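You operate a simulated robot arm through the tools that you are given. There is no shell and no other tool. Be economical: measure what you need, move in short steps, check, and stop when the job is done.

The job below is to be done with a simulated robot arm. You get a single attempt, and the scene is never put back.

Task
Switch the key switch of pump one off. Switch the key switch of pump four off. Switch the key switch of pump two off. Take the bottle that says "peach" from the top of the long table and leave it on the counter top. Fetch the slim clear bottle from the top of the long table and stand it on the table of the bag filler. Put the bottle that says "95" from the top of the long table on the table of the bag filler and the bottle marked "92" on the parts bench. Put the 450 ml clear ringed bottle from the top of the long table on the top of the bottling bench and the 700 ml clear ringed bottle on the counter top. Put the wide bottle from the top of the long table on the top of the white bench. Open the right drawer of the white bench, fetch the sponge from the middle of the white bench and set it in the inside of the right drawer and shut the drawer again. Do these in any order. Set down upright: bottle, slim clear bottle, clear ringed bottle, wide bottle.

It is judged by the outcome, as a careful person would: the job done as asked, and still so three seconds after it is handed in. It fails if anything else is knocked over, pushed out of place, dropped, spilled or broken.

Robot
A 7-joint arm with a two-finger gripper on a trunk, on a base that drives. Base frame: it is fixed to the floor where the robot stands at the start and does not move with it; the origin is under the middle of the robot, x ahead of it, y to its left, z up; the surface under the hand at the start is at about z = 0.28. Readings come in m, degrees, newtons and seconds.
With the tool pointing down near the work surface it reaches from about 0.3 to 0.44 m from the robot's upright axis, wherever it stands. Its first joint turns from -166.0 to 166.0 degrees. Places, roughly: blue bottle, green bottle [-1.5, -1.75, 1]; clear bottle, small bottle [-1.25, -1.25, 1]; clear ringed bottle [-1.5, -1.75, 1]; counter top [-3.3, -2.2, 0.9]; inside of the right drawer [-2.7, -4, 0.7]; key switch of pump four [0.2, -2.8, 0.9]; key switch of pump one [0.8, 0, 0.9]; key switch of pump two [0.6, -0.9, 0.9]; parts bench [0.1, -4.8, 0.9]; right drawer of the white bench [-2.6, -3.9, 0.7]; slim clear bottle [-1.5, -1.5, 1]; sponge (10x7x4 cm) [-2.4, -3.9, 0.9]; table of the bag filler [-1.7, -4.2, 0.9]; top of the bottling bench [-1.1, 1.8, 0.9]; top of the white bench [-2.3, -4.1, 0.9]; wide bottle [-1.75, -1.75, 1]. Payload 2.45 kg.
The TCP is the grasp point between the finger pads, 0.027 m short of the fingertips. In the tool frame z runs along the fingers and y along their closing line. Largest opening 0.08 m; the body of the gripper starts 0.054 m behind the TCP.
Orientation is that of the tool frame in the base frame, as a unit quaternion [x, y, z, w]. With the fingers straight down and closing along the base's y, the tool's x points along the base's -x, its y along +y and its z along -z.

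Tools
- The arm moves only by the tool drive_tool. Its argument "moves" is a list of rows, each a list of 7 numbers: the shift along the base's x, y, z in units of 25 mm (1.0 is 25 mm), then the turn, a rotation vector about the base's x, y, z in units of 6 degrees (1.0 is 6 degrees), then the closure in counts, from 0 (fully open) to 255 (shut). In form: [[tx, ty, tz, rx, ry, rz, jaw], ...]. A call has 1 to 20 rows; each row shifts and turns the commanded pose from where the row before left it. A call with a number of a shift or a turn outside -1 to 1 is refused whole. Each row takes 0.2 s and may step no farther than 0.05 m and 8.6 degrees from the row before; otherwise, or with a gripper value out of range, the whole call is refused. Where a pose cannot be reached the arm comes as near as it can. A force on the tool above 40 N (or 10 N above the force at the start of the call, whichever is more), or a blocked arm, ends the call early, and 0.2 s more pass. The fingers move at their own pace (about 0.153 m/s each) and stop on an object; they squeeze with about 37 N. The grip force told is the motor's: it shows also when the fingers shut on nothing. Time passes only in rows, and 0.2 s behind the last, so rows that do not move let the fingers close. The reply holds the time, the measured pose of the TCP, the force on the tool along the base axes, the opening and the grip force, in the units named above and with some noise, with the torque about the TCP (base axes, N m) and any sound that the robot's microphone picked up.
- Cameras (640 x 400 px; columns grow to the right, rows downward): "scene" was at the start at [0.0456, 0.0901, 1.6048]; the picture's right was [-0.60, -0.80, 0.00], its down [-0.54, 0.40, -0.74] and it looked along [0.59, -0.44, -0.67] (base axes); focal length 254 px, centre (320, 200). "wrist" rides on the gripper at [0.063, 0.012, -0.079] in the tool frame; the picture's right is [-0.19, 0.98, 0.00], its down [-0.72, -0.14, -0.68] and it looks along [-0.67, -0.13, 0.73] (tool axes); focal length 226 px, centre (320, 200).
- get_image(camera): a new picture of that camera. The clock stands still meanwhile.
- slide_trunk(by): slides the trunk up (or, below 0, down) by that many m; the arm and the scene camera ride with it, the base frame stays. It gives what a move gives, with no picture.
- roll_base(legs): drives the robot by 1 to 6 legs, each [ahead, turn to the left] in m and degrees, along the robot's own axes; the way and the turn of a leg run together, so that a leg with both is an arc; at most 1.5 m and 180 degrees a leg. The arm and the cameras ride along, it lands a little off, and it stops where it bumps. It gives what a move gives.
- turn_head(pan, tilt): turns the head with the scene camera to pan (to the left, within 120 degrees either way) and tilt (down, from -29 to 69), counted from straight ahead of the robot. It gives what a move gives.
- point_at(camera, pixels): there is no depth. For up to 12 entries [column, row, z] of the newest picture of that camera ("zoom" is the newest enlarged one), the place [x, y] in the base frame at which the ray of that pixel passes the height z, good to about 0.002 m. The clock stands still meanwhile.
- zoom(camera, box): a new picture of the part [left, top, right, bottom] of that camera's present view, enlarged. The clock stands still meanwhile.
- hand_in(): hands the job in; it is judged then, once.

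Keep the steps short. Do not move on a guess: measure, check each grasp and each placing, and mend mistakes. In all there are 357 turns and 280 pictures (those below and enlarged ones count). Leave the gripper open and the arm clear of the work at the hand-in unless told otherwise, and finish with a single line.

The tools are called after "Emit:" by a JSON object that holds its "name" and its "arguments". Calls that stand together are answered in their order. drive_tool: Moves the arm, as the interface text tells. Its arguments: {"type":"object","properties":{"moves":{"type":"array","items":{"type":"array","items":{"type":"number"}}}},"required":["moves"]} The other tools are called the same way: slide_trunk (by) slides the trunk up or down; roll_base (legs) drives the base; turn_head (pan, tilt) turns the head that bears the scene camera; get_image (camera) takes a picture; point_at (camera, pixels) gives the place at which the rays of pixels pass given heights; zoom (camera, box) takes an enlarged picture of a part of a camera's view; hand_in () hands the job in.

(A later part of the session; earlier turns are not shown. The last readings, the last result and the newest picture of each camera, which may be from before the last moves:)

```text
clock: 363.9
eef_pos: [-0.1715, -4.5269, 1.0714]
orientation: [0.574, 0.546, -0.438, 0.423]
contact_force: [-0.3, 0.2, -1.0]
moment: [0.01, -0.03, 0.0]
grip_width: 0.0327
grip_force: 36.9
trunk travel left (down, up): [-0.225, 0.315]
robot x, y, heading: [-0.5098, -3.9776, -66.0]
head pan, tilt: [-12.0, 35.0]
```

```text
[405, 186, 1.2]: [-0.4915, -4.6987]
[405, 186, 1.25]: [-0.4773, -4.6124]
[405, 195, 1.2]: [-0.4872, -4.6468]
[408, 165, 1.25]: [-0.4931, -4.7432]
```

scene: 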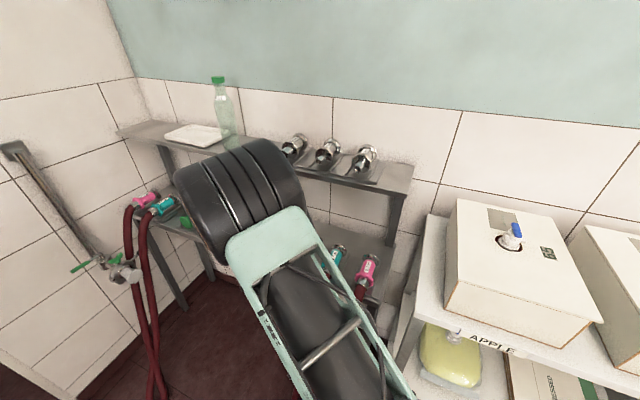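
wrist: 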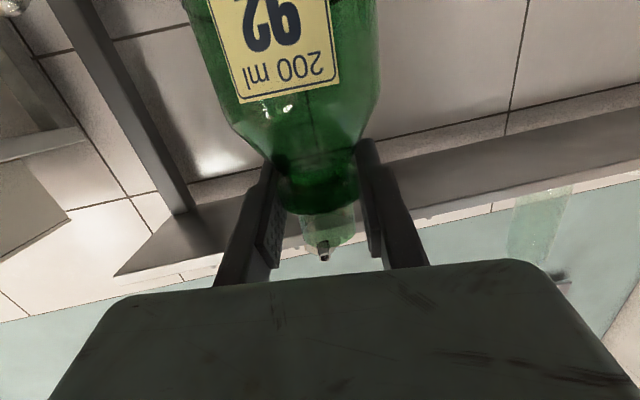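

Emit:
{"name": "zoom", "arguments": {"camera": "scene", "box": [300, 120, 440, 250]}}

Emit:
{"name": "point_at", "arguments": {"camera": "wrist", "pixels": [[115, 276, 1.15], [115, 276, 1.2], [115, 276, 1.25], [470, 210, 1.2], [470, 210, 1.25]]}}

```text
3.08 times, centred on (370, 185) of scene
```

zoom: 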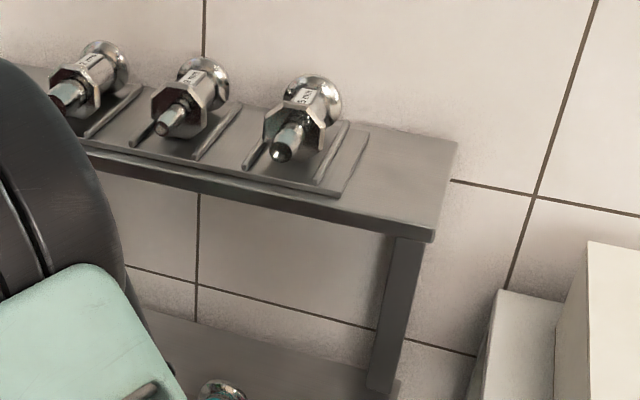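

```text
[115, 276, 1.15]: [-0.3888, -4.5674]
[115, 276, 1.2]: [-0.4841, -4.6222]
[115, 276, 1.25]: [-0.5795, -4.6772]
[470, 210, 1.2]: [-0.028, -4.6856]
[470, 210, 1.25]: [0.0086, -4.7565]
```

The over-shelf underside is 1.20 at its front edge y≈-4.68, so I can enter higher: TCP 1.107 (bottle bottom ≈0.97), over the clips.

Emit:
{"name": "drive_tool", "arguments": {"moves": [[0, 0, 0.7, 0, 0, 0, 255], [0, 0, 0.75, 0, 0, 0, 255], [-0.104, -0.957, 0, 0, 0, 0, 255], [-0.104, -0.957, 0, 0, 0, 0, 255], [-0.104, -0.957, 0, 0, 0, 0, 255], [-0.104, -0.957, 0, 0, 0, 0, 255], [-0.104, -0.957, 0, 0, 0, 0, 255]]}}

Emit:
{"name": "drive_tool", "arguments": {"moves": [[-0.104, -0.957, 0, 0, 0, 0, 255], [-0.104, -0.957, 0, 0, 0, 0, 255], [-0.104, -0.957, 0, 0, 0, 0, 255], [-0.104, -0.957, 0, 0, 0, 0, 255], [-0.104, -0.957, 0, 0, 0, 0, 255], [-0.104, -0.957, 0, 0, 0, 0, 255]]}}

Emit:
{"name": "get_image", "arguments": {"camera": "wrist"}}

Emit:
{"name": "get_image", "arguments": {"camera": "scene"}}

```text
clock: 365.5
eef_pos: [-0.1837, -4.6456, 1.1071]
orientation: [0.574, 0.547, -0.438, 0.423]
contact_force: [0.2, 0.1, -1.8]
moment: [-0.03, 0.0, 0.01]
grip_width: 0.0325
grip_force: 37.0
trunk travel left (down, up): [-0.225, 0.315]
robot x, y, heading: [-0.511, -3.9768, -65.6]
head pan, tilt: [-12.0, 35.0]
```

```text
clock: 366.9
eef_pos: [-0.1991, -4.791, 1.1049]
orientation: [0.574, 0.547, -0.438, 0.424]
contact_force: [-0.7, -1.2, -1.6]
moment: [-0.02, -0.02, 0.02]
grip_width: 0.0326
grip_force: 36.6
trunk travel left (down, up): [-0.225, 0.315]
robot x, y, heading: [-0.51, -3.9778, -65.9]
head pan, tilt: [-12.0, 35.0]
```

```text
141 pictures are left
```

wrist: 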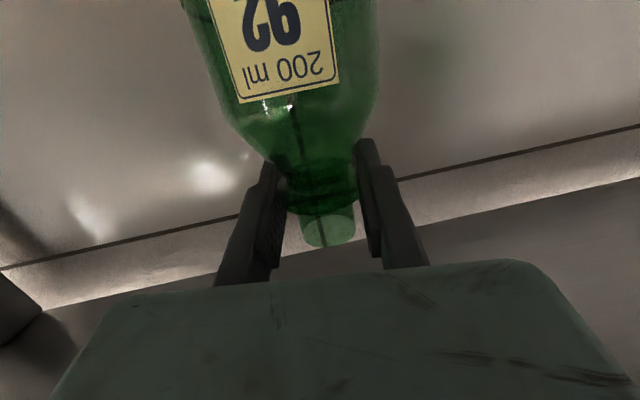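

```text
140 pictures are left
```

scene: 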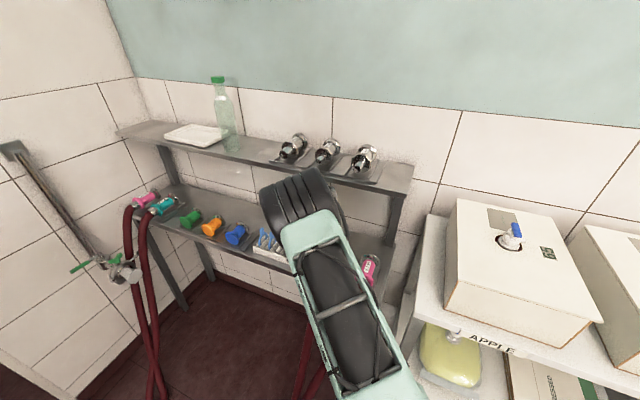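

In place with no contact. I lower in steps watching the force.

Emit:
{"name": "drive_tool", "arguments": {"moves": [[0, 0, -0.7, 0, 0, 0, 255], [0, 0, -0.7, 0, 0, 0, 255], [0, 0, -0.7, 0, 0, 0, 255], [0, 0, -0.7, 0, 0, 0, 255]]}}

Emit:
{"name": "drive_tool", "arguments": {"moves": [[0, 0, -0.4, 0, 0, 0, 255], [0, 0, -0.4, 0, 0, 0, 255]]}}

Emit:
{"name": "get_image", "arguments": {"camera": "wrist"}}

```text
clock: 367.9
eef_pos: [-0.1995, -4.7906, 1.0361]
orientation: [0.575, 0.546, -0.439, 0.424]
contact_force: [-0.4, -0.2, -1.4]
moment: [0.02, 0.01, 0.01]
grip_width: 0.0323
grip_force: 37.0
trunk travel left (down, up): [-0.225, 0.315]
robot x, y, heading: [-0.5102, -3.9744, -66.1]
head pan, tilt: [-12.0, 35.0]
```

```text
clock: 368.5
eef_pos: [-0.1989, -4.7897, 1.0169]
orientation: [0.573, 0.547, -0.438, 0.425]
contact_force: [-0.5, -0.4, -1.1]
moment: [0.01, 0.01, -0.04]
grip_width: 0.0324
grip_force: 37.0
trunk travel left (down, up): [-0.225, 0.315]
robot x, y, heading: [-0.5111, -3.9755, -66.1]
head pan, tilt: [-12.0, 35.0]
```

```text
139 pictures are left
```

wrist: 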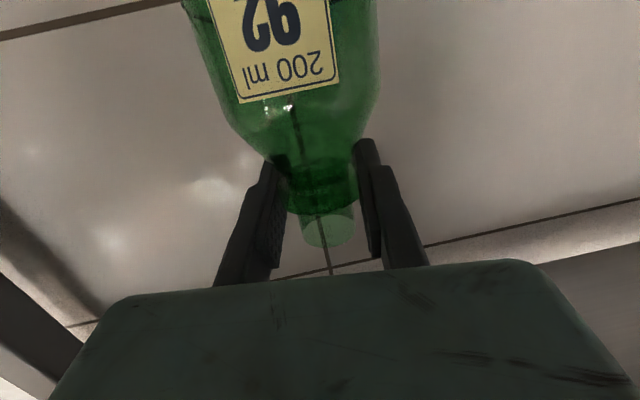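

Emit:
{"name": "drive_tool", "arguments": {"moves": [[0, 0, -0.3, 0, 0, 0, 255], [0, 0, -0.3, 0, 0, 0, 255]]}}

Emit:
{"name": "drive_tool", "arguments": {"moves": [[0, 0, -0.3, 0, 0, 0, 255], [0, 0, -0.3, 0, 0, 0, 255]]}}

```text
clock: 369.1
eef_pos: [-0.1996, -4.7899, 1.0007]
orientation: [0.575, 0.547, -0.438, 0.423]
contact_force: [-0.5, 0.6, -1.0]
moment: [0.02, 0.03, 0.01]
grip_width: 0.0325
grip_force: 37.1
trunk travel left (down, up): [-0.225, 0.315]
robot x, y, heading: [-0.5093, -3.9767, -66.0]
head pan, tilt: [-12.0, 35.0]
```

```text
clock: 369.7
eef_pos: [-0.1989, -4.7899, 0.9857]
orientation: [0.574, 0.547, -0.438, 0.424]
contact_force: [0.4, -1.4, -1.9]
moment: [-0.01, -0.01, 0.01]
grip_width: 0.0326
grip_force: 37.3
trunk travel left (down, up): [-0.225, 0.315]
robot x, y, heading: [-0.5093, -3.9799, -65.7]
head pan, tilt: [-12.0, 35.0]
```

Emit:
{"name": "drive_tool", "arguments": {"moves": [[0, 0, -0.25, 0, 0, 0, 255], [0, 0, -0.25, 0, 0, 0, 255]]}}

```text
clock: 370.3
eef_pos: [-0.1997, -4.7903, 0.9826]
orientation: [0.571, 0.543, -0.441, 0.429]
contact_force: [4.2, -5.5, 36.3]
moment: [-0.1, 0.2, -0.05]
grip_width: 0.0331
grip_force: 36.8
trunk travel left (down, up): [-0.225, 0.315]
robot x, y, heading: [-0.5095, -3.9771, -66.0]
head pan, tilt: [-12.0, 35.0]
```

Contact at the expected height (surface ≈0.848). I relieve 2 mm, release and back out.

Emit:
{"name": "drive_tool", "arguments": {"moves": [[0, 0, 0.25, 0, 0, 0, 255], [0, 0, 0, 0, 0, 0, 255]]}}

Emit:
{"name": "drive_tool", "arguments": {"moves": [[0, 0, 0, 0, 0, 0, 60], [0, 0, 0, 0, 0, 0, 60], [0, 0, 0, 0, 0, 0, 60]]}}

Emit:
{"name": "get_image", "arguments": {"camera": "wrist"}}

```text
clock: 370.9
eef_pos: [-0.2, -4.7892, 0.9835]
orientation: [0.573, 0.546, -0.439, 0.426]
contact_force: [3.7, -9.2, 25.4]
moment: [-0.92, 0.25, 0.17]
grip_width: 0.0328
grip_force: 36.3
trunk travel left (down, up): [-0.225, 0.315]
robot x, y, heading: [-0.508, -3.9788, -65.8]
head pan, tilt: [-12.0, 35.0]
```

```text
clock: 371.7
eef_pos: [-0.1992, -4.7894, 0.9782]
orientation: [0.575, 0.547, -0.437, 0.423]
contact_force: [0.8, 0.2, 0.6]
moment: [0.02, 0.04, -0.02]
grip_width: 0.0612
grip_force: 0.0
trunk travel left (down, up): [-0.225, 0.315]
robot x, y, heading: [-0.5055, -3.9785, -66.0]
head pan, tilt: [-12.0, 35.0]
```

```text
138 pictures are left
```

wrist: 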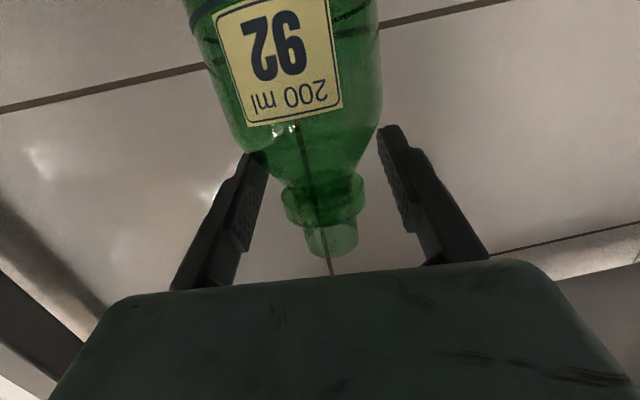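

Bottle stands upright. I rise 6 cm (fingers beside the neck), then back straight out.

Emit:
{"name": "drive_tool", "arguments": {"moves": [[0, 0, 0, 0, 0, 0, 0], [0, 0, 0.8, 0, 0, 0, 0], [0, 0, 0.8, 0, 0, 0, 0], [0, 0, 0.8, 0, 0, 0, 0], [0.04, 0.97, 0, 0, 0, 0, 0], [0.04, 0.97, 0, 0, 0, 0, 0], [0.04, 0.97, 0, 0, 0, 0, 0], [0.04, 0.97, 0, 0, 0, 0, 0], [0.04, 0.97, 0, 0, 0, 0, 0], [0.04, 0.97, 0, 0, 0, 0, 0], [0.04, 0.97, 0, 0, 0, 0, 0], [0.04, 0.97, 0, 0, 0, 0, 0], [0.04, 0.97, 0, 0, 0, 0, 0], [0.04, 0.97, 0, 0, 0, 0, 0], [0.04, 0.97, 0, 0, 0, 0, 0], [0.04, 0.97, 0, 0, 0, 0, 0]]}}

Emit:
{"name": "get_image", "arguments": {"camera": "wrist"}}

Emit:
{"name": "get_image", "arguments": {"camera": "scene"}}

```text
clock: 375.1
eef_pos: [-0.1868, -4.4977, 1.0415]
orientation: [0.574, 0.547, -0.438, 0.423]
contact_force: [0.4, 0.1, 0.4]
moment: [-0.01, 0.03, -0.01]
grip_width: 0.0799
grip_force: 0.0
trunk travel left (down, up): [-0.225, 0.315]
robot x, y, heading: [-0.5081, -3.9775, -66.2]
head pan, tilt: [-12.0, 35.0]
```

```text
137 pictures are left
```

wrist: 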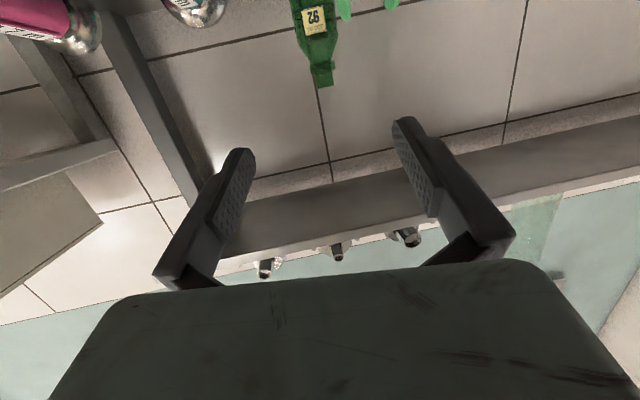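

```text
136 pictures are left
```

scene: 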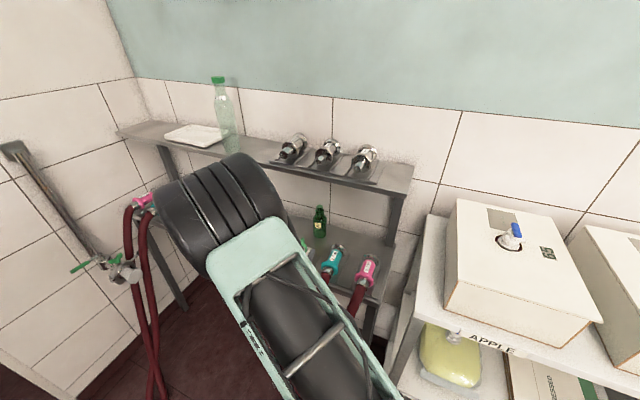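

92 stands on the parts bench; clips undisturbed. I reverse out, bring the tool down, raise the trunk and go to the table's south end.

Emit:
{"name": "roll_base", "arguments": {"legs": [[-0.45, 0]]}}

Emit:
{"name": "drive_tool", "arguments": {"moves": [[-0.2, 0.4, 0, 0.96, -0.04, 0, 0], [-0.2, 0.4, 0, 0.96, -0.04, 0, 0], [-0.2, 0.4, 0, 0.96, -0.04, 0, 0], [-0.2, 0.4, 0, 0.96, -0.04, 0, 0], [-0.2, 0.4, 0, 0.96, -0.04, 0, 0], [-0.2, 0.4, 0, 0.96, -0.04, 0, 0], [-0.2, 0.4, 0, 0.96, -0.04, 0, 0], [-0.2, 0.4, 0, 0.96, -0.04, 0, 0], [-0.2, 0.4, 0, 0.96, -0.04, 0, 0], [-0.2, 0.4, 0, 0.96, -0.04, 0, 0], [-0.2, 0.4, 0, 0.96, -0.04, 0, 0], [-0.2, 0.4, 0, 0.96, -0.04, 0, 0], [0, 0, 0, 0.96, -0.04, 0, 0]]}}

Emit:
{"name": "slide_trunk", "arguments": {"by": 0.3}}

Emit:
{"name": "roll_base", "arguments": {"legs": [[0, -153], [1.25, 0], [0, -63]]}}

Emit:
{"name": "turn_head", "arguments": {"pan": 0, "tilt": 40}}

Emit:
{"name": "get_image", "arguments": {"camera": "scene"}}

```text
clock: 377.8
eef_pos: [-0.3716, -4.0837, 1.0408]
orientation: [0.573, 0.548, -0.436, 0.425]
contact_force: [-0.9, -0.5, -0.3]
moment: [0.03, -0.02, -0.02]
grip_width: 0.08
grip_force: 0.0
trunk travel left (down, up): [-0.225, 0.315]
robot x, y, heading: [-0.6991, -3.5599, -65.8]
head pan, tilt: [-12.0, 35.0]
```

```text
clock: 380.6
eef_pos: [-0.4309, -3.9636, 1.0413]
orientation: [0.724, 0.69, 0.002, 0.002]
contact_force: [-0.3, 0.5, -0.6]
moment: [-0.03, -0.03, 0.02]
grip_width: 0.0799
grip_force: 0.0
trunk travel left (down, up): [-0.225, 0.315]
robot x, y, heading: [-0.6948, -3.5601, -65.8]
head pan, tilt: [-12.0, 35.0]
```

```text
clock: 383.6
eef_pos: [-0.4321, -3.9652, 1.3403]
orientation: [0.724, 0.689, 0.001, 0.004]
contact_force: [-0.2, 0.0, 0.6]
moment: [-0.02, 0.0, -0.01]
grip_width: 0.08
grip_force: 0.1
trunk travel left (down, up): [-0.525, 0.015]
robot x, y, heading: [-0.6981, -3.5636, -65.6]
head pan, tilt: [-12.0, 35.0]
```

```text
clock: 399.2
eef_pos: [-1.6227, -2.2906, 1.3397]
orientation: [-0.428, 0.904, 0.004, 0.001]
contact_force: [-1.0, 0.4, 0.0]
moment: [-0.03, 0.01, 0.05]
grip_width: 0.08
grip_force: 0.1
trunk travel left (down, up): [-0.525, 0.015]
robot x, y, heading: [-1.6466, -2.7725, 77.8]
head pan, tilt: [-12.0, 35.0]
```

```text
clock: 399.9
eef_pos: [-1.6242, -2.2917, 1.3405]
orientation: [-0.426, 0.904, 0.003, 0.001]
contact_force: [-0.7, -0.2, 0.0]
moment: [0.0, -0.04, 0.01]
grip_width: 0.08
grip_force: 0.0
trunk travel left (down, up): [-0.525, 0.015]
robot x, y, heading: [-1.6515, -2.7677, 77.9]
head pan, tilt: [0.0, 40.0]
```

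```text
135 pictures are left
```

scene: 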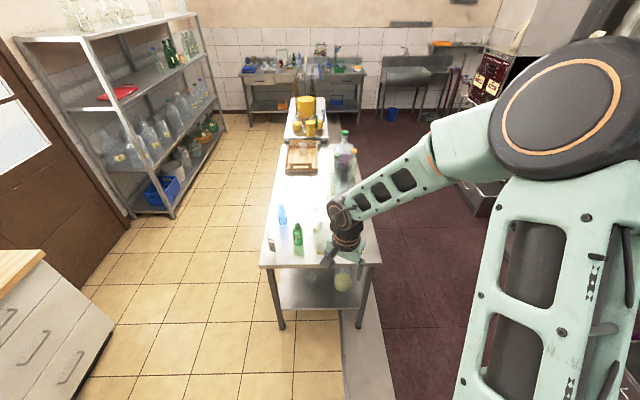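

Emit:
{"name": "roll_base", "arguments": {"legs": [[0.38, 0]]}}

Emit:
{"name": "drive_tool", "arguments": {"moves": [[0.8, -0.4, 0, 0, 0, 0, 0], [0.8, -0.4, 0, 0, 0, 0, 0], [0.8, -0.4, 0, 0, 0, 0, 0], [0.8, -0.4, 0, 0, 0, 0, 0], [0.8, -0.4, 0, 0, 0, 0, 0], [0.8, -0.4, 0, 0, 0, 0, 0]]}}

Emit:
{"name": "turn_head", "arguments": {"pan": 0, "tilt": 48}}

Emit:
{"name": "get_image", "arguments": {"camera": "scene"}}

Emit:
{"name": "zoom", "arguments": {"camera": "scene", "box": [200, 130, 380, 290]}}

```text
clock: 402.3
eef_pos: [-1.5445, -1.9221, 1.3397]
orientation: [-0.428, 0.904, 0.002, -0.001]
contact_force: [0.1, -0.3, 0.0]
moment: [0.0, 0.02, 0.03]
grip_width: 0.0802
grip_force: 0.1
trunk travel left (down, up): [-0.525, 0.015]
robot x, y, heading: [-1.5678, -2.4015, 77.4]
head pan, tilt: [0.0, 40.0]
```

```text
clock: 403.7
eef_pos: [-1.4248, -1.9855, 1.34]
orientation: [-0.428, 0.904, 0.002, 0.0]
contact_force: [0.5, 1.1, 1.0]
moment: [-0.01, 0.01, -0.03]
grip_width: 0.0802
grip_force: 0.0
trunk travel left (down, up): [-0.525, 0.015]
robot x, y, heading: [-1.5715, -2.402, 77.9]
head pan, tilt: [0.0, 40.0]
```

```text
clock: 404.4
eef_pos: [-1.4239, -1.9839, 1.3413]
orientation: [-0.428, 0.904, 0.002, 0.0]
contact_force: [0.5, 0.1, 0.3]
moment: [0.01, -0.03, 0.01]
grip_width: 0.0801
grip_force: 0.1
trunk travel left (down, up): [-0.525, 0.015]
robot x, y, heading: [-1.5687, -2.4011, 77.4]
head pan, tilt: [0.0, 48.0]
```

```text
134 pictures are left
```

scene: 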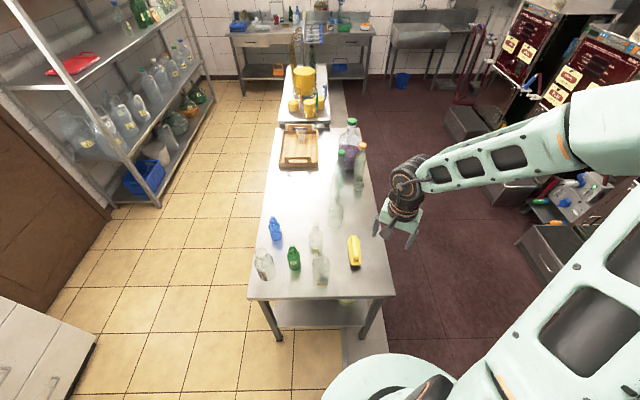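

```text
2.50 times, centred on (290, 210) of scene
```

zoom: 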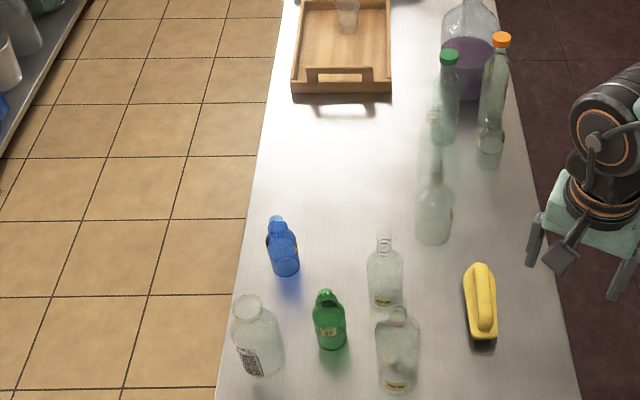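

Emit:
{"name": "zoom", "arguments": {"camera": "scene", "box": [285, 220, 345, 290]}}

Emit:
{"name": "zoom", "arguments": {"camera": "scene", "box": [245, 210, 305, 285]}}

Emit:
{"name": "zoom", "arguments": {"camera": "scene", "box": [315, 130, 380, 235]}}

```text
5.71 times, centred on (315, 255) of scene
```

zoom: 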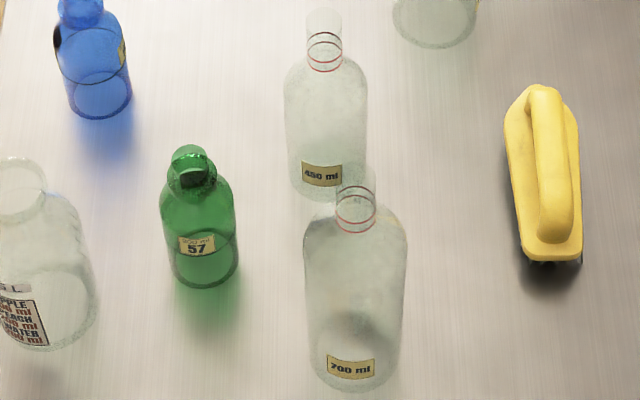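

```text
5.33 times, centred on (275, 248) of scene
```

zoom: 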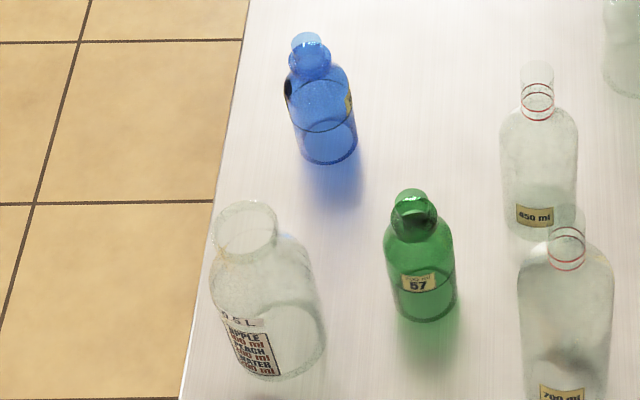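

```text
3.81 times, centred on (348, 182) of scene
```

zoom: 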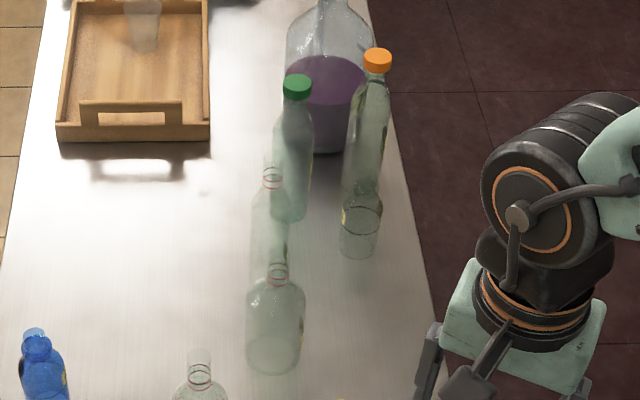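

Labels: 450 ml at (316,240), 700 ml at (321,268), 95 blue, wide bottle at the left front; the slim clear one is the narrow 330 ml bottle. I compute positions at table height 0.81.

Emit:
{"name": "point_at", "arguments": {"camera": "scene", "pixels": [[320.7, 282.7, 0.81], [321.4, 252.4, 1.0], [321.4, 252.4, 1.05], [316.3, 249.8, 0.81], [315.6, 224.9, 1.0], [265.7, 274.3, 0.81], [261.2, 253.3, 0.95], [261.2, 253.3, 1.0], [276.4, 236.8, 0.81], [273.2, 219.9, 0.97], [294.9, 266.4, 0.81]]}}

Emit:
{"name": "point_at", "arguments": {"camera": "scene", "pixels": [[247, 298, 0.81], [395, 296, 0.81], [320, 297, 0.81], [334, 207, 0.81], [338, 222, 0.81]]}}

```text
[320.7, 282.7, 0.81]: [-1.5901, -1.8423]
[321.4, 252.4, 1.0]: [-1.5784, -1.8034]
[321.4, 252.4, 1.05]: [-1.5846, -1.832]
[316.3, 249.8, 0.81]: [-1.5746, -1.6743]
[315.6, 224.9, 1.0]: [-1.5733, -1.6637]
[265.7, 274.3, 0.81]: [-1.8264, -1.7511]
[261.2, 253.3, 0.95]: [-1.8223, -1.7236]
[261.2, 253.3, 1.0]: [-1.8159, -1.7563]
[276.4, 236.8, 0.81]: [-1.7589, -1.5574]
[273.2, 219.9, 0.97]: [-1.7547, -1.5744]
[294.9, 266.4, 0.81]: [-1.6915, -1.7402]
```

```text
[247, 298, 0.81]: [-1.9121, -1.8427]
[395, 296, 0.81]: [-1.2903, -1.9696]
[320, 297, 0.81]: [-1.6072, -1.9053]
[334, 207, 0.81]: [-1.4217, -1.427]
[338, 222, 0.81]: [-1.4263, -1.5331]
```

700 ml stands at (-1.590,-1.842), top ≈1.068. I move above it.

Emit:
{"name": "drive_tool", "arguments": {"moves": [[-0.83, 0.71, -0.5, 0, 0, 0, 0], [-0.83, 0.71, -0.5, 0, 0, 0, 0], [-0.83, 0.71, -1, 0, 0, 0, 0], [-0.83, 0.71, -1, 0, 0, 0, 0], [-0.83, 0.71, -1, 0, 0, 0, 0], [-0.83, 0.71, -1, 0, 0, 0, 0], [-0.83, 0.71, -1, 0, 0, 0, 0], [-0.83, 0.71, -1, 0, 0, 0, 0]]}}

Emit:
{"name": "get_image", "arguments": {"camera": "wrist"}}

Emit:
{"name": "zoom", "arguments": {"camera": "scene", "box": [250, 180, 390, 300]}}

```text
clock: 406.2
eef_pos: [-1.5913, -1.8393, 1.1633]
orientation: [-0.428, 0.904, 0.003, 0.001]
contact_force: [-0.6, 0.1, -0.5]
moment: [0.01, -0.02, 0.0]
grip_width: 0.0801
grip_force: 0.2
trunk travel left (down, up): [-0.525, 0.015]
robot x, y, heading: [-1.5658, -2.4035, 77.7]
head pan, tilt: [0.0, 48.0]
```

```text
129 pictures are left
```

wrist: 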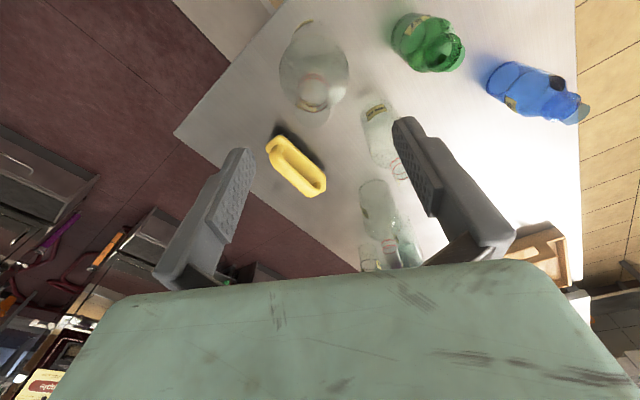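

```text
3.33 times, centred on (320, 240) of scene
```

zoom: 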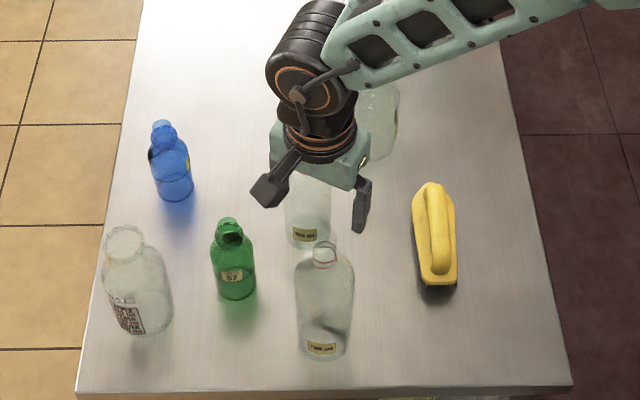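

Emit:
{"name": "zoom", "arguments": {"camera": "wrist", "box": [260, 10, 370, 140]}}

Emit:
{"name": "point_at", "arguments": {"camera": "wrist", "pixels": [[314, 103, 1.03], [314, 103, 1.07]]}}

```text
3.08 times, centred on (315, 75) of wrist
```

zoom: 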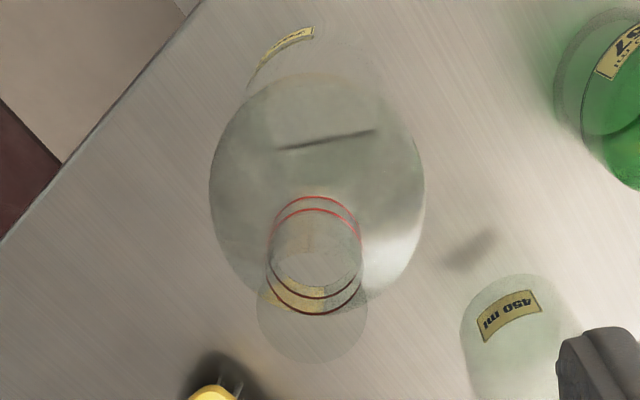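

```text
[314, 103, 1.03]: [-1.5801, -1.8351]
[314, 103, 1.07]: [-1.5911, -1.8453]
```

I correct ~5 mm and descend so the pads hold the neck (TCP ≈1.042), then close.

Emit:
{"name": "drive_tool", "arguments": {"moves": [[0.18, -0.15, -1, 0, 0, 0, 0], [0, 0, -1, 0, 0, 0, 0], [0, 0, -1, 0, 0, 0, 0], [0, 0, -1, 0, 0, 0, 0], [0, 0, -0.85, 0, 0, 0, 0], [0, 0, 0, 0, 0, 0, 255], [0, 0, 0, 0, 0, 0, 255], [0, 0, 0, 0, 0, 0, 255]]}}

Emit:
{"name": "get_image", "arguments": {"camera": "wrist"}}

```text
clock: 408.0
eef_pos: [-1.5863, -1.8445, 1.0444]
orientation: [-0.428, 0.904, 0.002, 0.001]
contact_force: [0.0, 0.3, 0.2]
moment: [-0.1, -0.07, -0.02]
grip_width: 0.0249
grip_force: 37.0
trunk travel left (down, up): [-0.525, 0.015]
robot x, y, heading: [-1.572, -2.4048, 77.9]
head pan, tilt: [0.0, 48.0]
```

```text
126 pictures are left
```

wrist: 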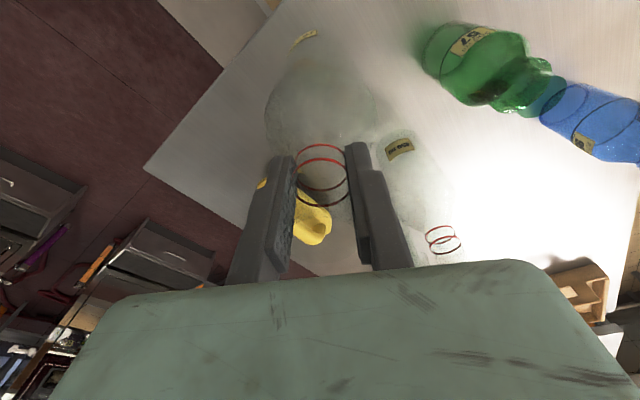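

Neck gripped (25 mm). I lift high, reverse, and turn to face the counter.

Emit:
{"name": "drive_tool", "arguments": {"moves": [[0, 0, 0.5, 0, 0, 0, 255], [0, 0, 1, 0, 0, 0, 255], [0, 0, 1, 0, 0, 0, 255], [0, 0, 1, 0, 0, 0, 255], [0, 0, 1, 0, 0, 0, 255], [0, 0, 1, 0, 0, 0, 255], [0, 0, 1, 0, 0, 0, 255], [0, 0, 1, 0, 0, 0, 255], [0, 0, 1, 0, 0, 0, 255], [0, 0, 1, 0, 0, 0, 255], [0, 0, 1, 0, 0, 0, 255]]}}

Emit:
{"name": "get_image", "arguments": {"camera": "scene"}}

```text
clock: 410.4
eef_pos: [-1.5873, -1.8447, 1.3069]
orientation: [-0.428, 0.904, 0.003, 0.0]
contact_force: [-0.2, 0.1, -4.2]
moment: [0.04, 0.04, 0.02]
grip_width: 0.0249
grip_force: 37.1
trunk travel left (down, up): [-0.525, 0.015]
robot x, y, heading: [-1.5696, -2.4027, 77.7]
head pan, tilt: [0.0, 48.0]
```

```text
125 pictures are left
```

scene: 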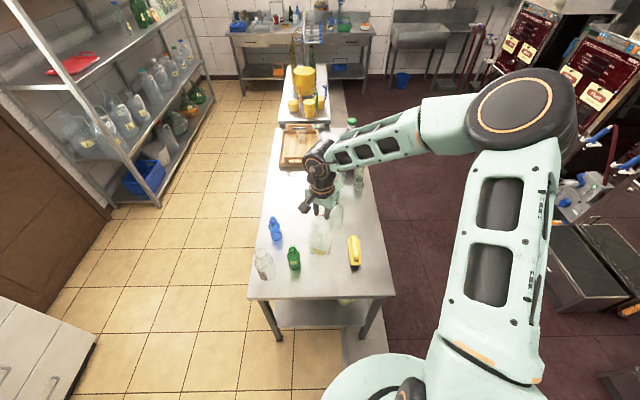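

Emit:
{"name": "roll_base", "arguments": {"legs": [[-0.38, 0], [0, 90], [0.6, 0]]}}

Emit:
{"name": "get_image", "arguments": {"camera": "scene"}}

```text
clock: 419.7
eef_pos: [-2.7922, -2.6522, 1.3061]
orientation: [0.941, -0.339, -0.002, 0.001]
contact_force: [-0.3, -0.7, -3.4]
moment: [-0.09, 0.07, 0.0]
grip_width: 0.0249
grip_force: 36.8
trunk travel left (down, up): [-0.525, 0.015]
robot x, y, heading: [-2.2352, -2.6406, 167.2]
head pan, tilt: [0.0, 48.0]
```

```text
124 pictures are left
```

scene: 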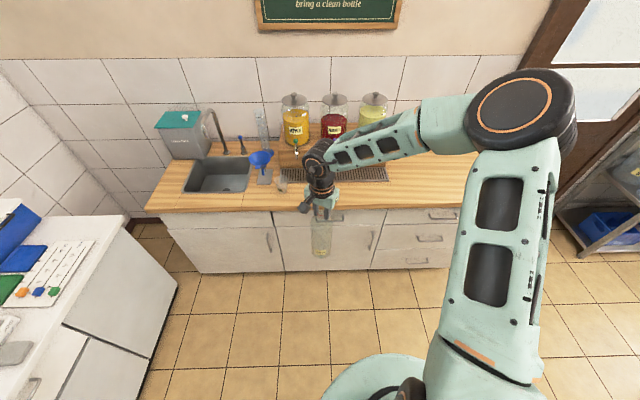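

Emit:
{"name": "point_at", "arguments": {"camera": "scene", "pixels": [[430, 208, 0.9], [470, 205, 0.9], [430, 190, 0.9], [385, 180, 0.9], [200, 272, 0.0], [440, 268, 0.0], [160, 212, 0.9], [430, 208, 0.86]]}}

Emit:
{"name": "zoom", "arguments": {"camera": "scene", "box": [240, 120, 480, 280]}}

```text
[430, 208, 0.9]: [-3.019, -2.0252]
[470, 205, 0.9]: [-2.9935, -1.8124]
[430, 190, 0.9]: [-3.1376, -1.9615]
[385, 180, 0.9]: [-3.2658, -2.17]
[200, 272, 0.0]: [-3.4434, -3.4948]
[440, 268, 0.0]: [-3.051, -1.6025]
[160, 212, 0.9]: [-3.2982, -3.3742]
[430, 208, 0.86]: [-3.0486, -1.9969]
```

```text
2.50 times, centred on (360, 200) of scene
```

zoom: 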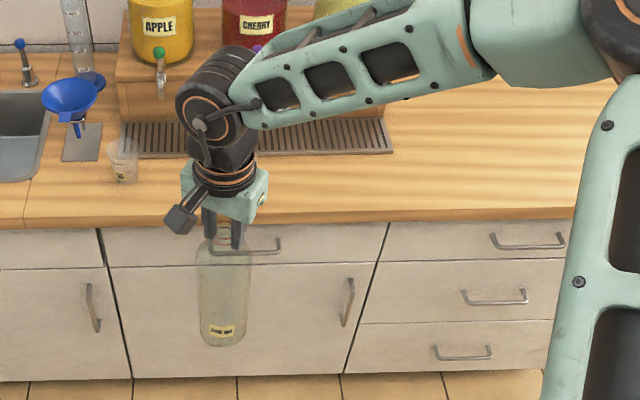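

The free area is right of the drip grate. I shift the base nearer to it.

Emit:
{"name": "roll_base", "arguments": {"legs": [[0, -46], [0.5, 0], [0, 46]]}}

Emit:
{"name": "get_image", "arguments": {"camera": "scene"}}

Emit:
{"name": "get_image", "arguments": {"camera": "wrist"}}

```text
clock: 427.0
eef_pos: [-3.0541, -2.2405, 1.3052]
orientation: [0.944, -0.33, -0.003, 0.002]
contact_force: [-1.1, 0.2, -3.2]
moment: [0.0, -0.02, 0.01]
grip_width: 0.0248
grip_force: 37.3
trunk travel left (down, up): [-0.525, 0.015]
robot x, y, heading: [-2.4977, -2.2119, 168.4]
head pan, tilt: [0.0, 48.0]
```

```text
122 pictures are left
```

scene: 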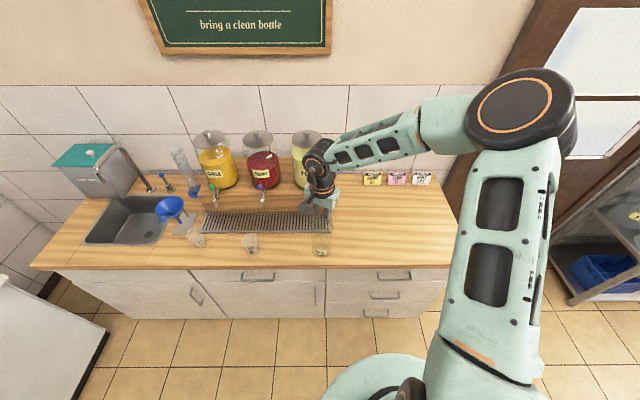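

```text
121 pictures are left
```

wrist: 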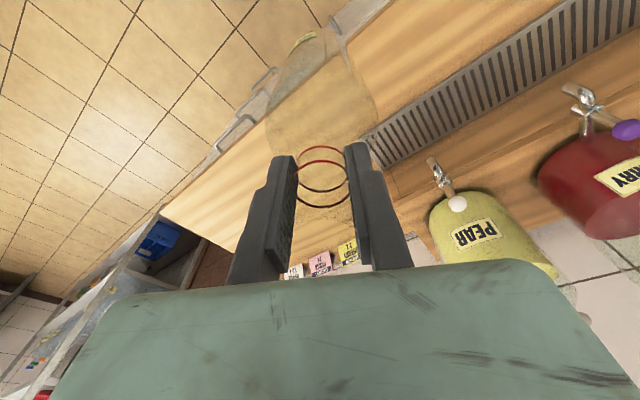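

Emit:
{"name": "point_at", "arguments": {"camera": "scene", "pixels": [[375, 235, 0.88], [420, 228, 0.88], [332, 228, 0.88], [380, 265, 0.88], [330, 268, 0.88], [380, 183, 0.88], [329, 212, 0.88]]}}

```text
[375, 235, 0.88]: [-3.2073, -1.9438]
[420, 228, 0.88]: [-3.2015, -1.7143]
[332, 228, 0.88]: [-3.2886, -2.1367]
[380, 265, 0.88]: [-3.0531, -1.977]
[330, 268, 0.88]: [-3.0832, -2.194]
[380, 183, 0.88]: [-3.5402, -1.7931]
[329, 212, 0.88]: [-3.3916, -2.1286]
```

I move over (-3.14,-2.05) and lower in stages.

Emit:
{"name": "drive_tool", "arguments": {"moves": [[-0.43, 0.95, 0, 0, 0, 0, 255], [-0.43, 0.95, 0, 0, 0, 0, 255], [-0.43, 0.95, 0, 0, 0, 0, 255], [-0.43, 0.95, 0, 0, 0, 0, 255], [-0.43, 0.95, 0, 0, 0, 0, 255], [-0.43, 0.95, 0, 0, 0, 0, 255], [-0.43, 0.95, 0, 0, 0, 0, 255], [-0.43, 0.95, 0, 0, 0, 0, 255], [0, 0, -1, 0, 0, 0, 255], [0, 0, -1, 0, 0, 0, 255], [0, 0, -1, 0, 0, 0, 255], [0, 0, -1, 0, 0, 0, 255], [0, 0, -1, 0, 0, 0, 255]]}}

Emit:
{"name": "get_image", "arguments": {"camera": "scene"}}

```text
clock: 429.8
eef_pos: [-3.142, -2.0484, 1.1816]
orientation: [0.944, -0.33, -0.002, 0.001]
contact_force: [-0.2, -0.5, -2.9]
moment: [0.02, -0.04, 0.01]
grip_width: 0.0249
grip_force: 37.1
trunk travel left (down, up): [-0.525, 0.015]
robot x, y, heading: [-2.4948, -2.2154, 168.4]
head pan, tilt: [0.0, 48.0]
```

```text
120 pictures are left
```

scene: 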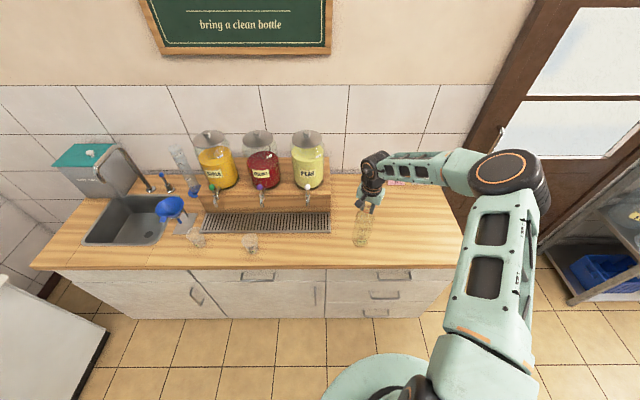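

Emit:
{"name": "drive_tool", "arguments": {"moves": [[0, 0, -0.8, 0, 0, 0, 255], [0, 0, -0.8, 0, 0, 0, 255], [0, 0, -0.3, 0, 0, 0, 255]]}}

Emit:
{"name": "drive_tool", "arguments": {"moves": [[0, 0, -0.25, 0, 0, 0, 255], [0, 0, -0.25, 0, 0, 0, 255]]}}

Emit:
{"name": "drive_tool", "arguments": {"moves": [[0, 0, -0.25, 0, 0, 0, 255], [0, 0, -0.25, 0, 0, 0, 255]]}}

```text
clock: 430.6
eef_pos: [-3.1399, -2.0482, 1.134]
orientation: [0.944, -0.33, -0.002, 0.001]
contact_force: [0.0, 0.6, -4.3]
moment: [-0.02, -0.05, -0.01]
grip_width: 0.0249
grip_force: 36.6
trunk travel left (down, up): [-0.525, 0.015]
robot x, y, heading: [-2.4929, -2.2175, 168.3]
head pan, tilt: [0.0, 48.0]
```

```text
clock: 431.2
eef_pos: [-3.1398, -2.0486, 1.1236]
orientation: [0.944, -0.331, -0.004, 0.002]
contact_force: [2.2, -1.8, 13.4]
moment: [-0.61, -0.64, -0.06]
grip_width: 0.0247
grip_force: 37.3
trunk travel left (down, up): [-0.525, 0.015]
robot x, y, heading: [-2.4967, -2.2138, 168.3]
head pan, tilt: [0.0, 48.0]
```

```text
clock: 431.6
eef_pos: [-3.1432, -2.0486, 1.1223]
orientation: [0.944, -0.331, -0.006, 0.002]
contact_force: [7.8, -1.2, 22.4]
moment: [0.28, -1.9, -0.31]
grip_width: 0.0247
grip_force: 37.1
trunk travel left (down, up): [-0.525, 0.015]
robot x, y, heading: [-2.4969, -2.2103, 168.4]
head pan, tilt: [0.0, 48.0]
stopped in row 2: the force on the tool passed its limit at 48 N (the readings are from after the stop); the commanded pose is now the measured one
```

Contact at 1.124 (counter ≈0.89). I relieve slightly, release, and lift straight up.

Emit:
{"name": "drive_tool", "arguments": {"moves": [[0, 0, 0.1, 0, 0, 0, 255], [0, 0, 0, 0, 0, 0, 120], [0, 0, 0, 0, 0, 0, 60], [0, 0, 0, 0, 0, 0, 0]]}}

Emit:
{"name": "drive_tool", "arguments": {"moves": [[0, 0, 0.5, 0, 0, 0, 0], [0, 0, 1, 0, 0, 0, 0], [0, 0, 1, 0, 0, 0, 0], [0, 0, 1, 0, 0, 0, 0], [0, 0, 1, 0, 0, 0, 0], [0, 0, 1, 0, 0, 0, 0], [0, 0, 1, 0, 0, 0, 0], [0, 0, 1, 0, 0, 0, 0]]}}

Emit:
{"name": "get_image", "arguments": {"camera": "scene"}}

```text
clock: 432.6
eef_pos: [-3.1414, -2.0481, 1.122]
orientation: [0.943, -0.331, -0.004, 0.001]
contact_force: [-0.1, -0.2, -0.2]
moment: [-0.02, 0.0, 0.01]
grip_width: 0.0801
grip_force: 0.1
trunk travel left (down, up): [-0.525, 0.015]
robot x, y, heading: [-2.4966, -2.2167, 168.4]
head pan, tilt: [0.0, 48.0]
```

```text
clock: 434.4
eef_pos: [-3.142, -2.0473, 1.3089]
orientation: [0.944, -0.33, -0.005, 0.002]
contact_force: [-0.1, 0.0, 0.4]
moment: [0.01, 0.03, -0.01]
grip_width: 0.0797
grip_force: 0.1
trunk travel left (down, up): [-0.525, 0.015]
robot x, y, heading: [-2.4941, -2.2176, 168.3]
head pan, tilt: [0.0, 48.0]
```

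```text
119 pictures are left
```

scene: 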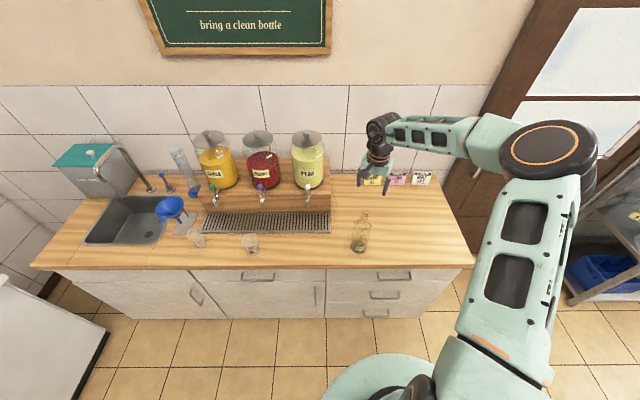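

700 ml stands on the counter. Next the wide bottle: I retract, reverse, and turn toward the table's south-west corner.

Emit:
{"name": "drive_tool", "arguments": {"moves": [[0.6, -0.6, 0, 0, 0, 0, 0], [0.6, -0.6, 0, 0, 0, 0, 0], [0.6, -0.6, 0, 0, 0, 0, 0], [0.6, -0.6, 0, 0, 0, 0, 0], [0.6, -0.6, 0, 0, 0, 0, 0], [0.6, -0.6, 0, 0, 0, 0, 0], [0.6, -0.6, 0, 0, 0, 0, 0], [0.6, -0.6, 0, 0, 0, 0, 0]]}}

Emit:
{"name": "roll_base", "arguments": {"legs": [[-0.45, 0], [0, -98]]}}

Emit:
{"name": "get_image", "arguments": {"camera": "scene"}}

Emit:
{"name": "get_image", "arguments": {"camera": "wrist"}}

```text
clock: 436.2
eef_pos: [-3.0222, -2.1676, 1.3092]
orientation: [0.944, -0.331, -0.005, 0.001]
contact_force: [0.2, -0.3, 1.0]
moment: [0.02, -0.01, -0.03]
grip_width: 0.08
grip_force: 0.1
trunk travel left (down, up): [-0.525, 0.015]
robot x, y, heading: [-2.4976, -2.2151, 168.7]
head pan, tilt: [0.0, 48.0]
```

```text
clock: 443.2
eef_pos: [-1.9307, -1.7922, 1.3104]
orientation: [-0.369, 0.93, 0.006, 0.002]
contact_force: [-0.3, 0.2, -0.3]
moment: [-0.01, -0.02, 0.0]
grip_width: 0.0799
grip_force: 0.1
trunk travel left (down, up): [-0.525, 0.015]
robot x, y, heading: [-2.0535, -2.3037, 70.2]
head pan, tilt: [0.0, 48.0]
```

```text
118 pictures are left
```

scene: 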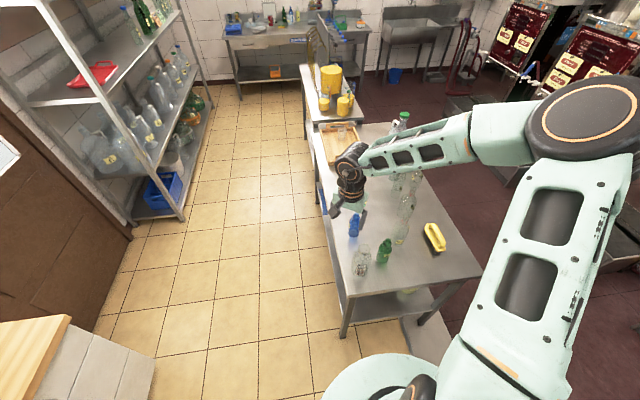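

```text
117 pictures are left
```

wrist: 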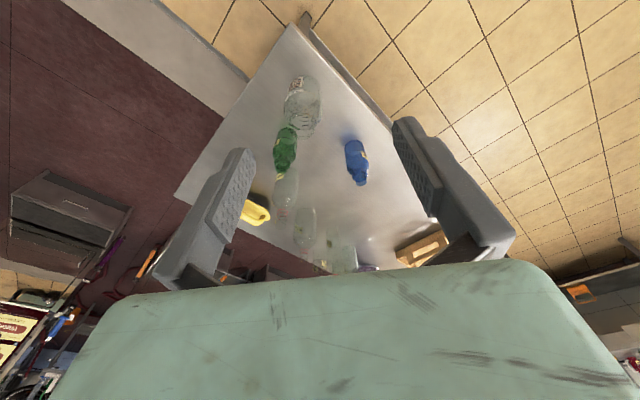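

Wide bottle at about (-1.826,-1.751), top ≈0.99. I move above it.

Emit:
{"name": "drive_tool", "arguments": {"moves": [[0.467, 0.183, -0.98, 0, 0, 0, 0], [0.467, 0.183, -0.98, 0, 0, 0, 0], [0.467, 0.183, -0.98, 0, 0, 0, 0], [0.467, 0.183, -0.98, 0, 0, 0, 0], [0.467, 0.183, -0.98, 0, 0, 0, 0], [0.467, 0.183, -0.98, 0, 0, 0, 0], [0.467, 0.183, -0.98, 0, 0, 0, 0], [0.467, 0.183, -0.98, 0, 0, 0, 0], [0.467, 0.183, -0.9, 0, 0, 0, 0]]}}

Emit:
{"name": "get_image", "arguments": {"camera": "wrist"}}

Emit:
{"name": "zoom", "arguments": {"camera": "scene", "box": [310, 150, 450, 310]}}

```text
clock: 445.2
eef_pos: [-1.8254, -1.7505, 1.0906]
orientation: [-0.369, 0.93, 0.005, 0.003]
contact_force: [-0.2, 0.1, -0.1]
moment: [-0.01, -0.01, -0.01]
grip_width: 0.0801
grip_force: 0.0
trunk travel left (down, up): [-0.525, 0.015]
robot x, y, heading: [-2.053, -2.3049, 70.3]
head pan, tilt: [0.0, 48.0]
```

```text
116 pictures are left
```

wrist: 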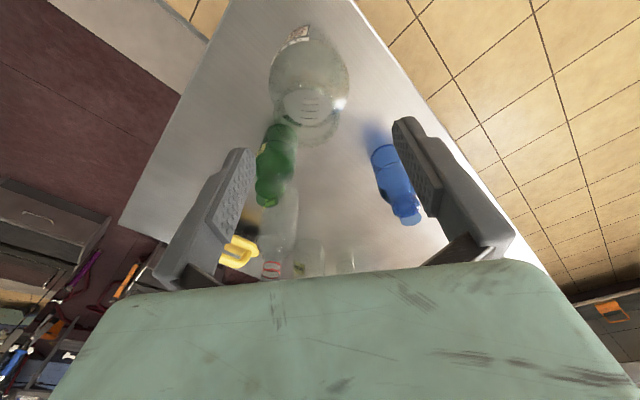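

```text
2.50 times, centred on (380, 230) of scene
```

zoom: 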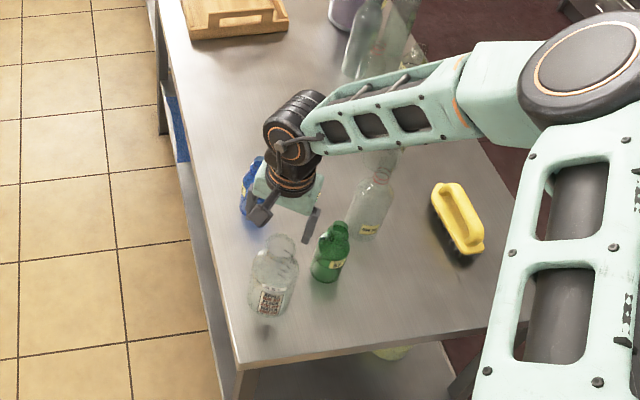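

Emit:
{"name": "zoom", "arguments": {"camera": "wrist", "box": [250, 20, 380, 160]}}

Emit:
{"name": "point_at", "arguments": {"camera": "wrist", "pixels": [[312, 112, 0.97], [312, 112, 1.0], [309, 62, 0.85]]}}

```text
2.86 times, centred on (315, 90) of wrist
```

zoom: 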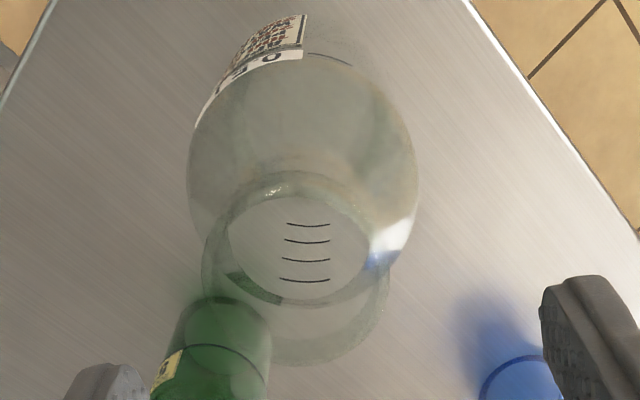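

```text
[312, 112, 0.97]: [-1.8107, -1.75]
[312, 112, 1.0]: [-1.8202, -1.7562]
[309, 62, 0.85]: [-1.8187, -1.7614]
```

Emit:
{"name": "point_at", "arguments": {"camera": "wrist", "pixels": [[306.8, 119.7, 0.97], [306.8, 119.7, 0.99], [306.8, 119.7, 1.01]]}}

Emit:
{"name": "zoom", "arguments": {"camera": "scene", "box": [350, 230, 400, 280]}}

```text
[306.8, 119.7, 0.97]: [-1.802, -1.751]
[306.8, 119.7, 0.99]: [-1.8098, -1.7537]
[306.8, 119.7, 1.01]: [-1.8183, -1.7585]
```

```text
8.00 times, centred on (375, 255) of scene
```

zoom: 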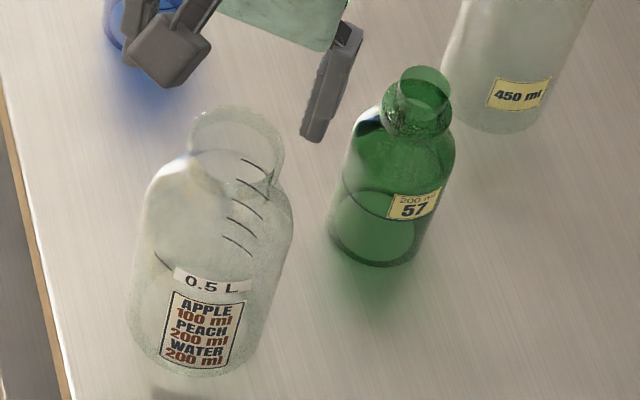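

Emit:
{"name": "point_at", "arguments": {"camera": "zoom", "pixels": [[237, 150, 0.97], [237, 150, 1.0], [237, 150, 1.03], [200, 318, 0.81]]}}

```text
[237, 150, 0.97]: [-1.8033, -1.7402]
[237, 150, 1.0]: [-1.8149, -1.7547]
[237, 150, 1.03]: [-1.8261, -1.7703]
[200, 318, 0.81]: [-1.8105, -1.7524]
```

Rim is at (-1.813,-1.754,0.997). I centre, descend to z≈0.979 and close.

Emit:
{"name": "drive_tool", "arguments": {"moves": [[0.48, -0.14, -0.9, 0, 0, 0, 0], [0, 0, -0.9, 0, 0, 0, 0], [0, 0, -0.9, 0, 0, 0, 0], [0, 0, -0.9, 0, 0, 0, 0], [0, 0, -0.88, 0, 0, 0, 0], [0, 0, 0, 0, 0, 0, 255], [0, 0, 0, 0, 0, 0, 255], [0, 0, 0, 0, 0, 0, 255]]}}

Emit:
{"name": "get_image", "arguments": {"camera": "wrist"}}

```text
clock: 447.0
eef_pos: [-1.814, -1.7542, 0.9825]
orientation: [-0.369, 0.93, 0.006, 0.005]
contact_force: [1.2, 3.9, 38.8]
moment: [0.51, -0.17, 0.14]
grip_width: 0.0622
grip_force: 36.7
trunk travel left (down, up): [-0.525, 0.015]
robot x, y, heading: [-2.0546, -2.3061, 70.2]
head pan, tilt: [0.0, 48.0]
```

```text
112 pictures are left
```

wrist: 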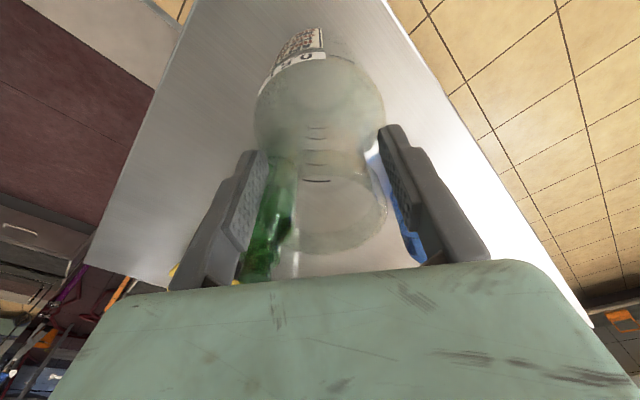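

The tips are wedging on the shoulder (62 mm). I open, raise 15 mm and close again on the neck.

Emit:
{"name": "drive_tool", "arguments": {"moves": [[0, 0, 0, 0, 0, 0, 0], [0, 0, 0, 0, 0, 0, 0], [0, 0, 0.45, 0, 0, 0, 0], [0, 0, 0, 0, 0, 0, 255], [0, 0, 0, 0, 0, 0, 255], [0, 0, 0, 0, 0, 0, 255]]}}

Emit:
{"name": "get_image", "arguments": {"camera": "wrist"}}

```text
clock: 448.4
eef_pos: [-1.8144, -1.7542, 0.9907]
orientation: [-0.369, 0.929, 0.005, 0.003]
contact_force: [-1.2, -2.1, 6.7]
moment: [-0.53, -0.14, -0.07]
grip_width: 0.0378
grip_force: 37.3
trunk travel left (down, up): [-0.525, 0.015]
robot x, y, heading: [-2.0535, -2.3069, 70.3]
head pan, tilt: [0.0, 48.0]
```

```text
111 pictures are left
```

wrist: 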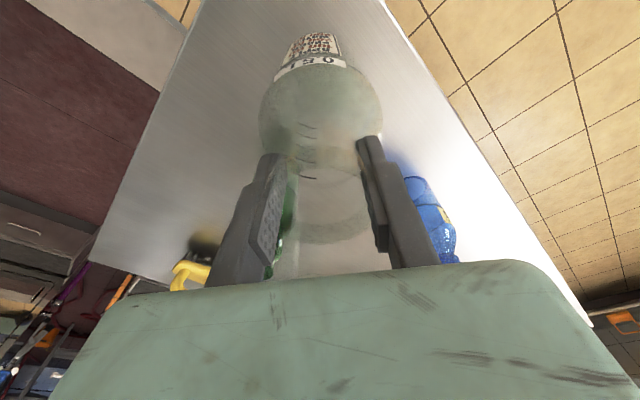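

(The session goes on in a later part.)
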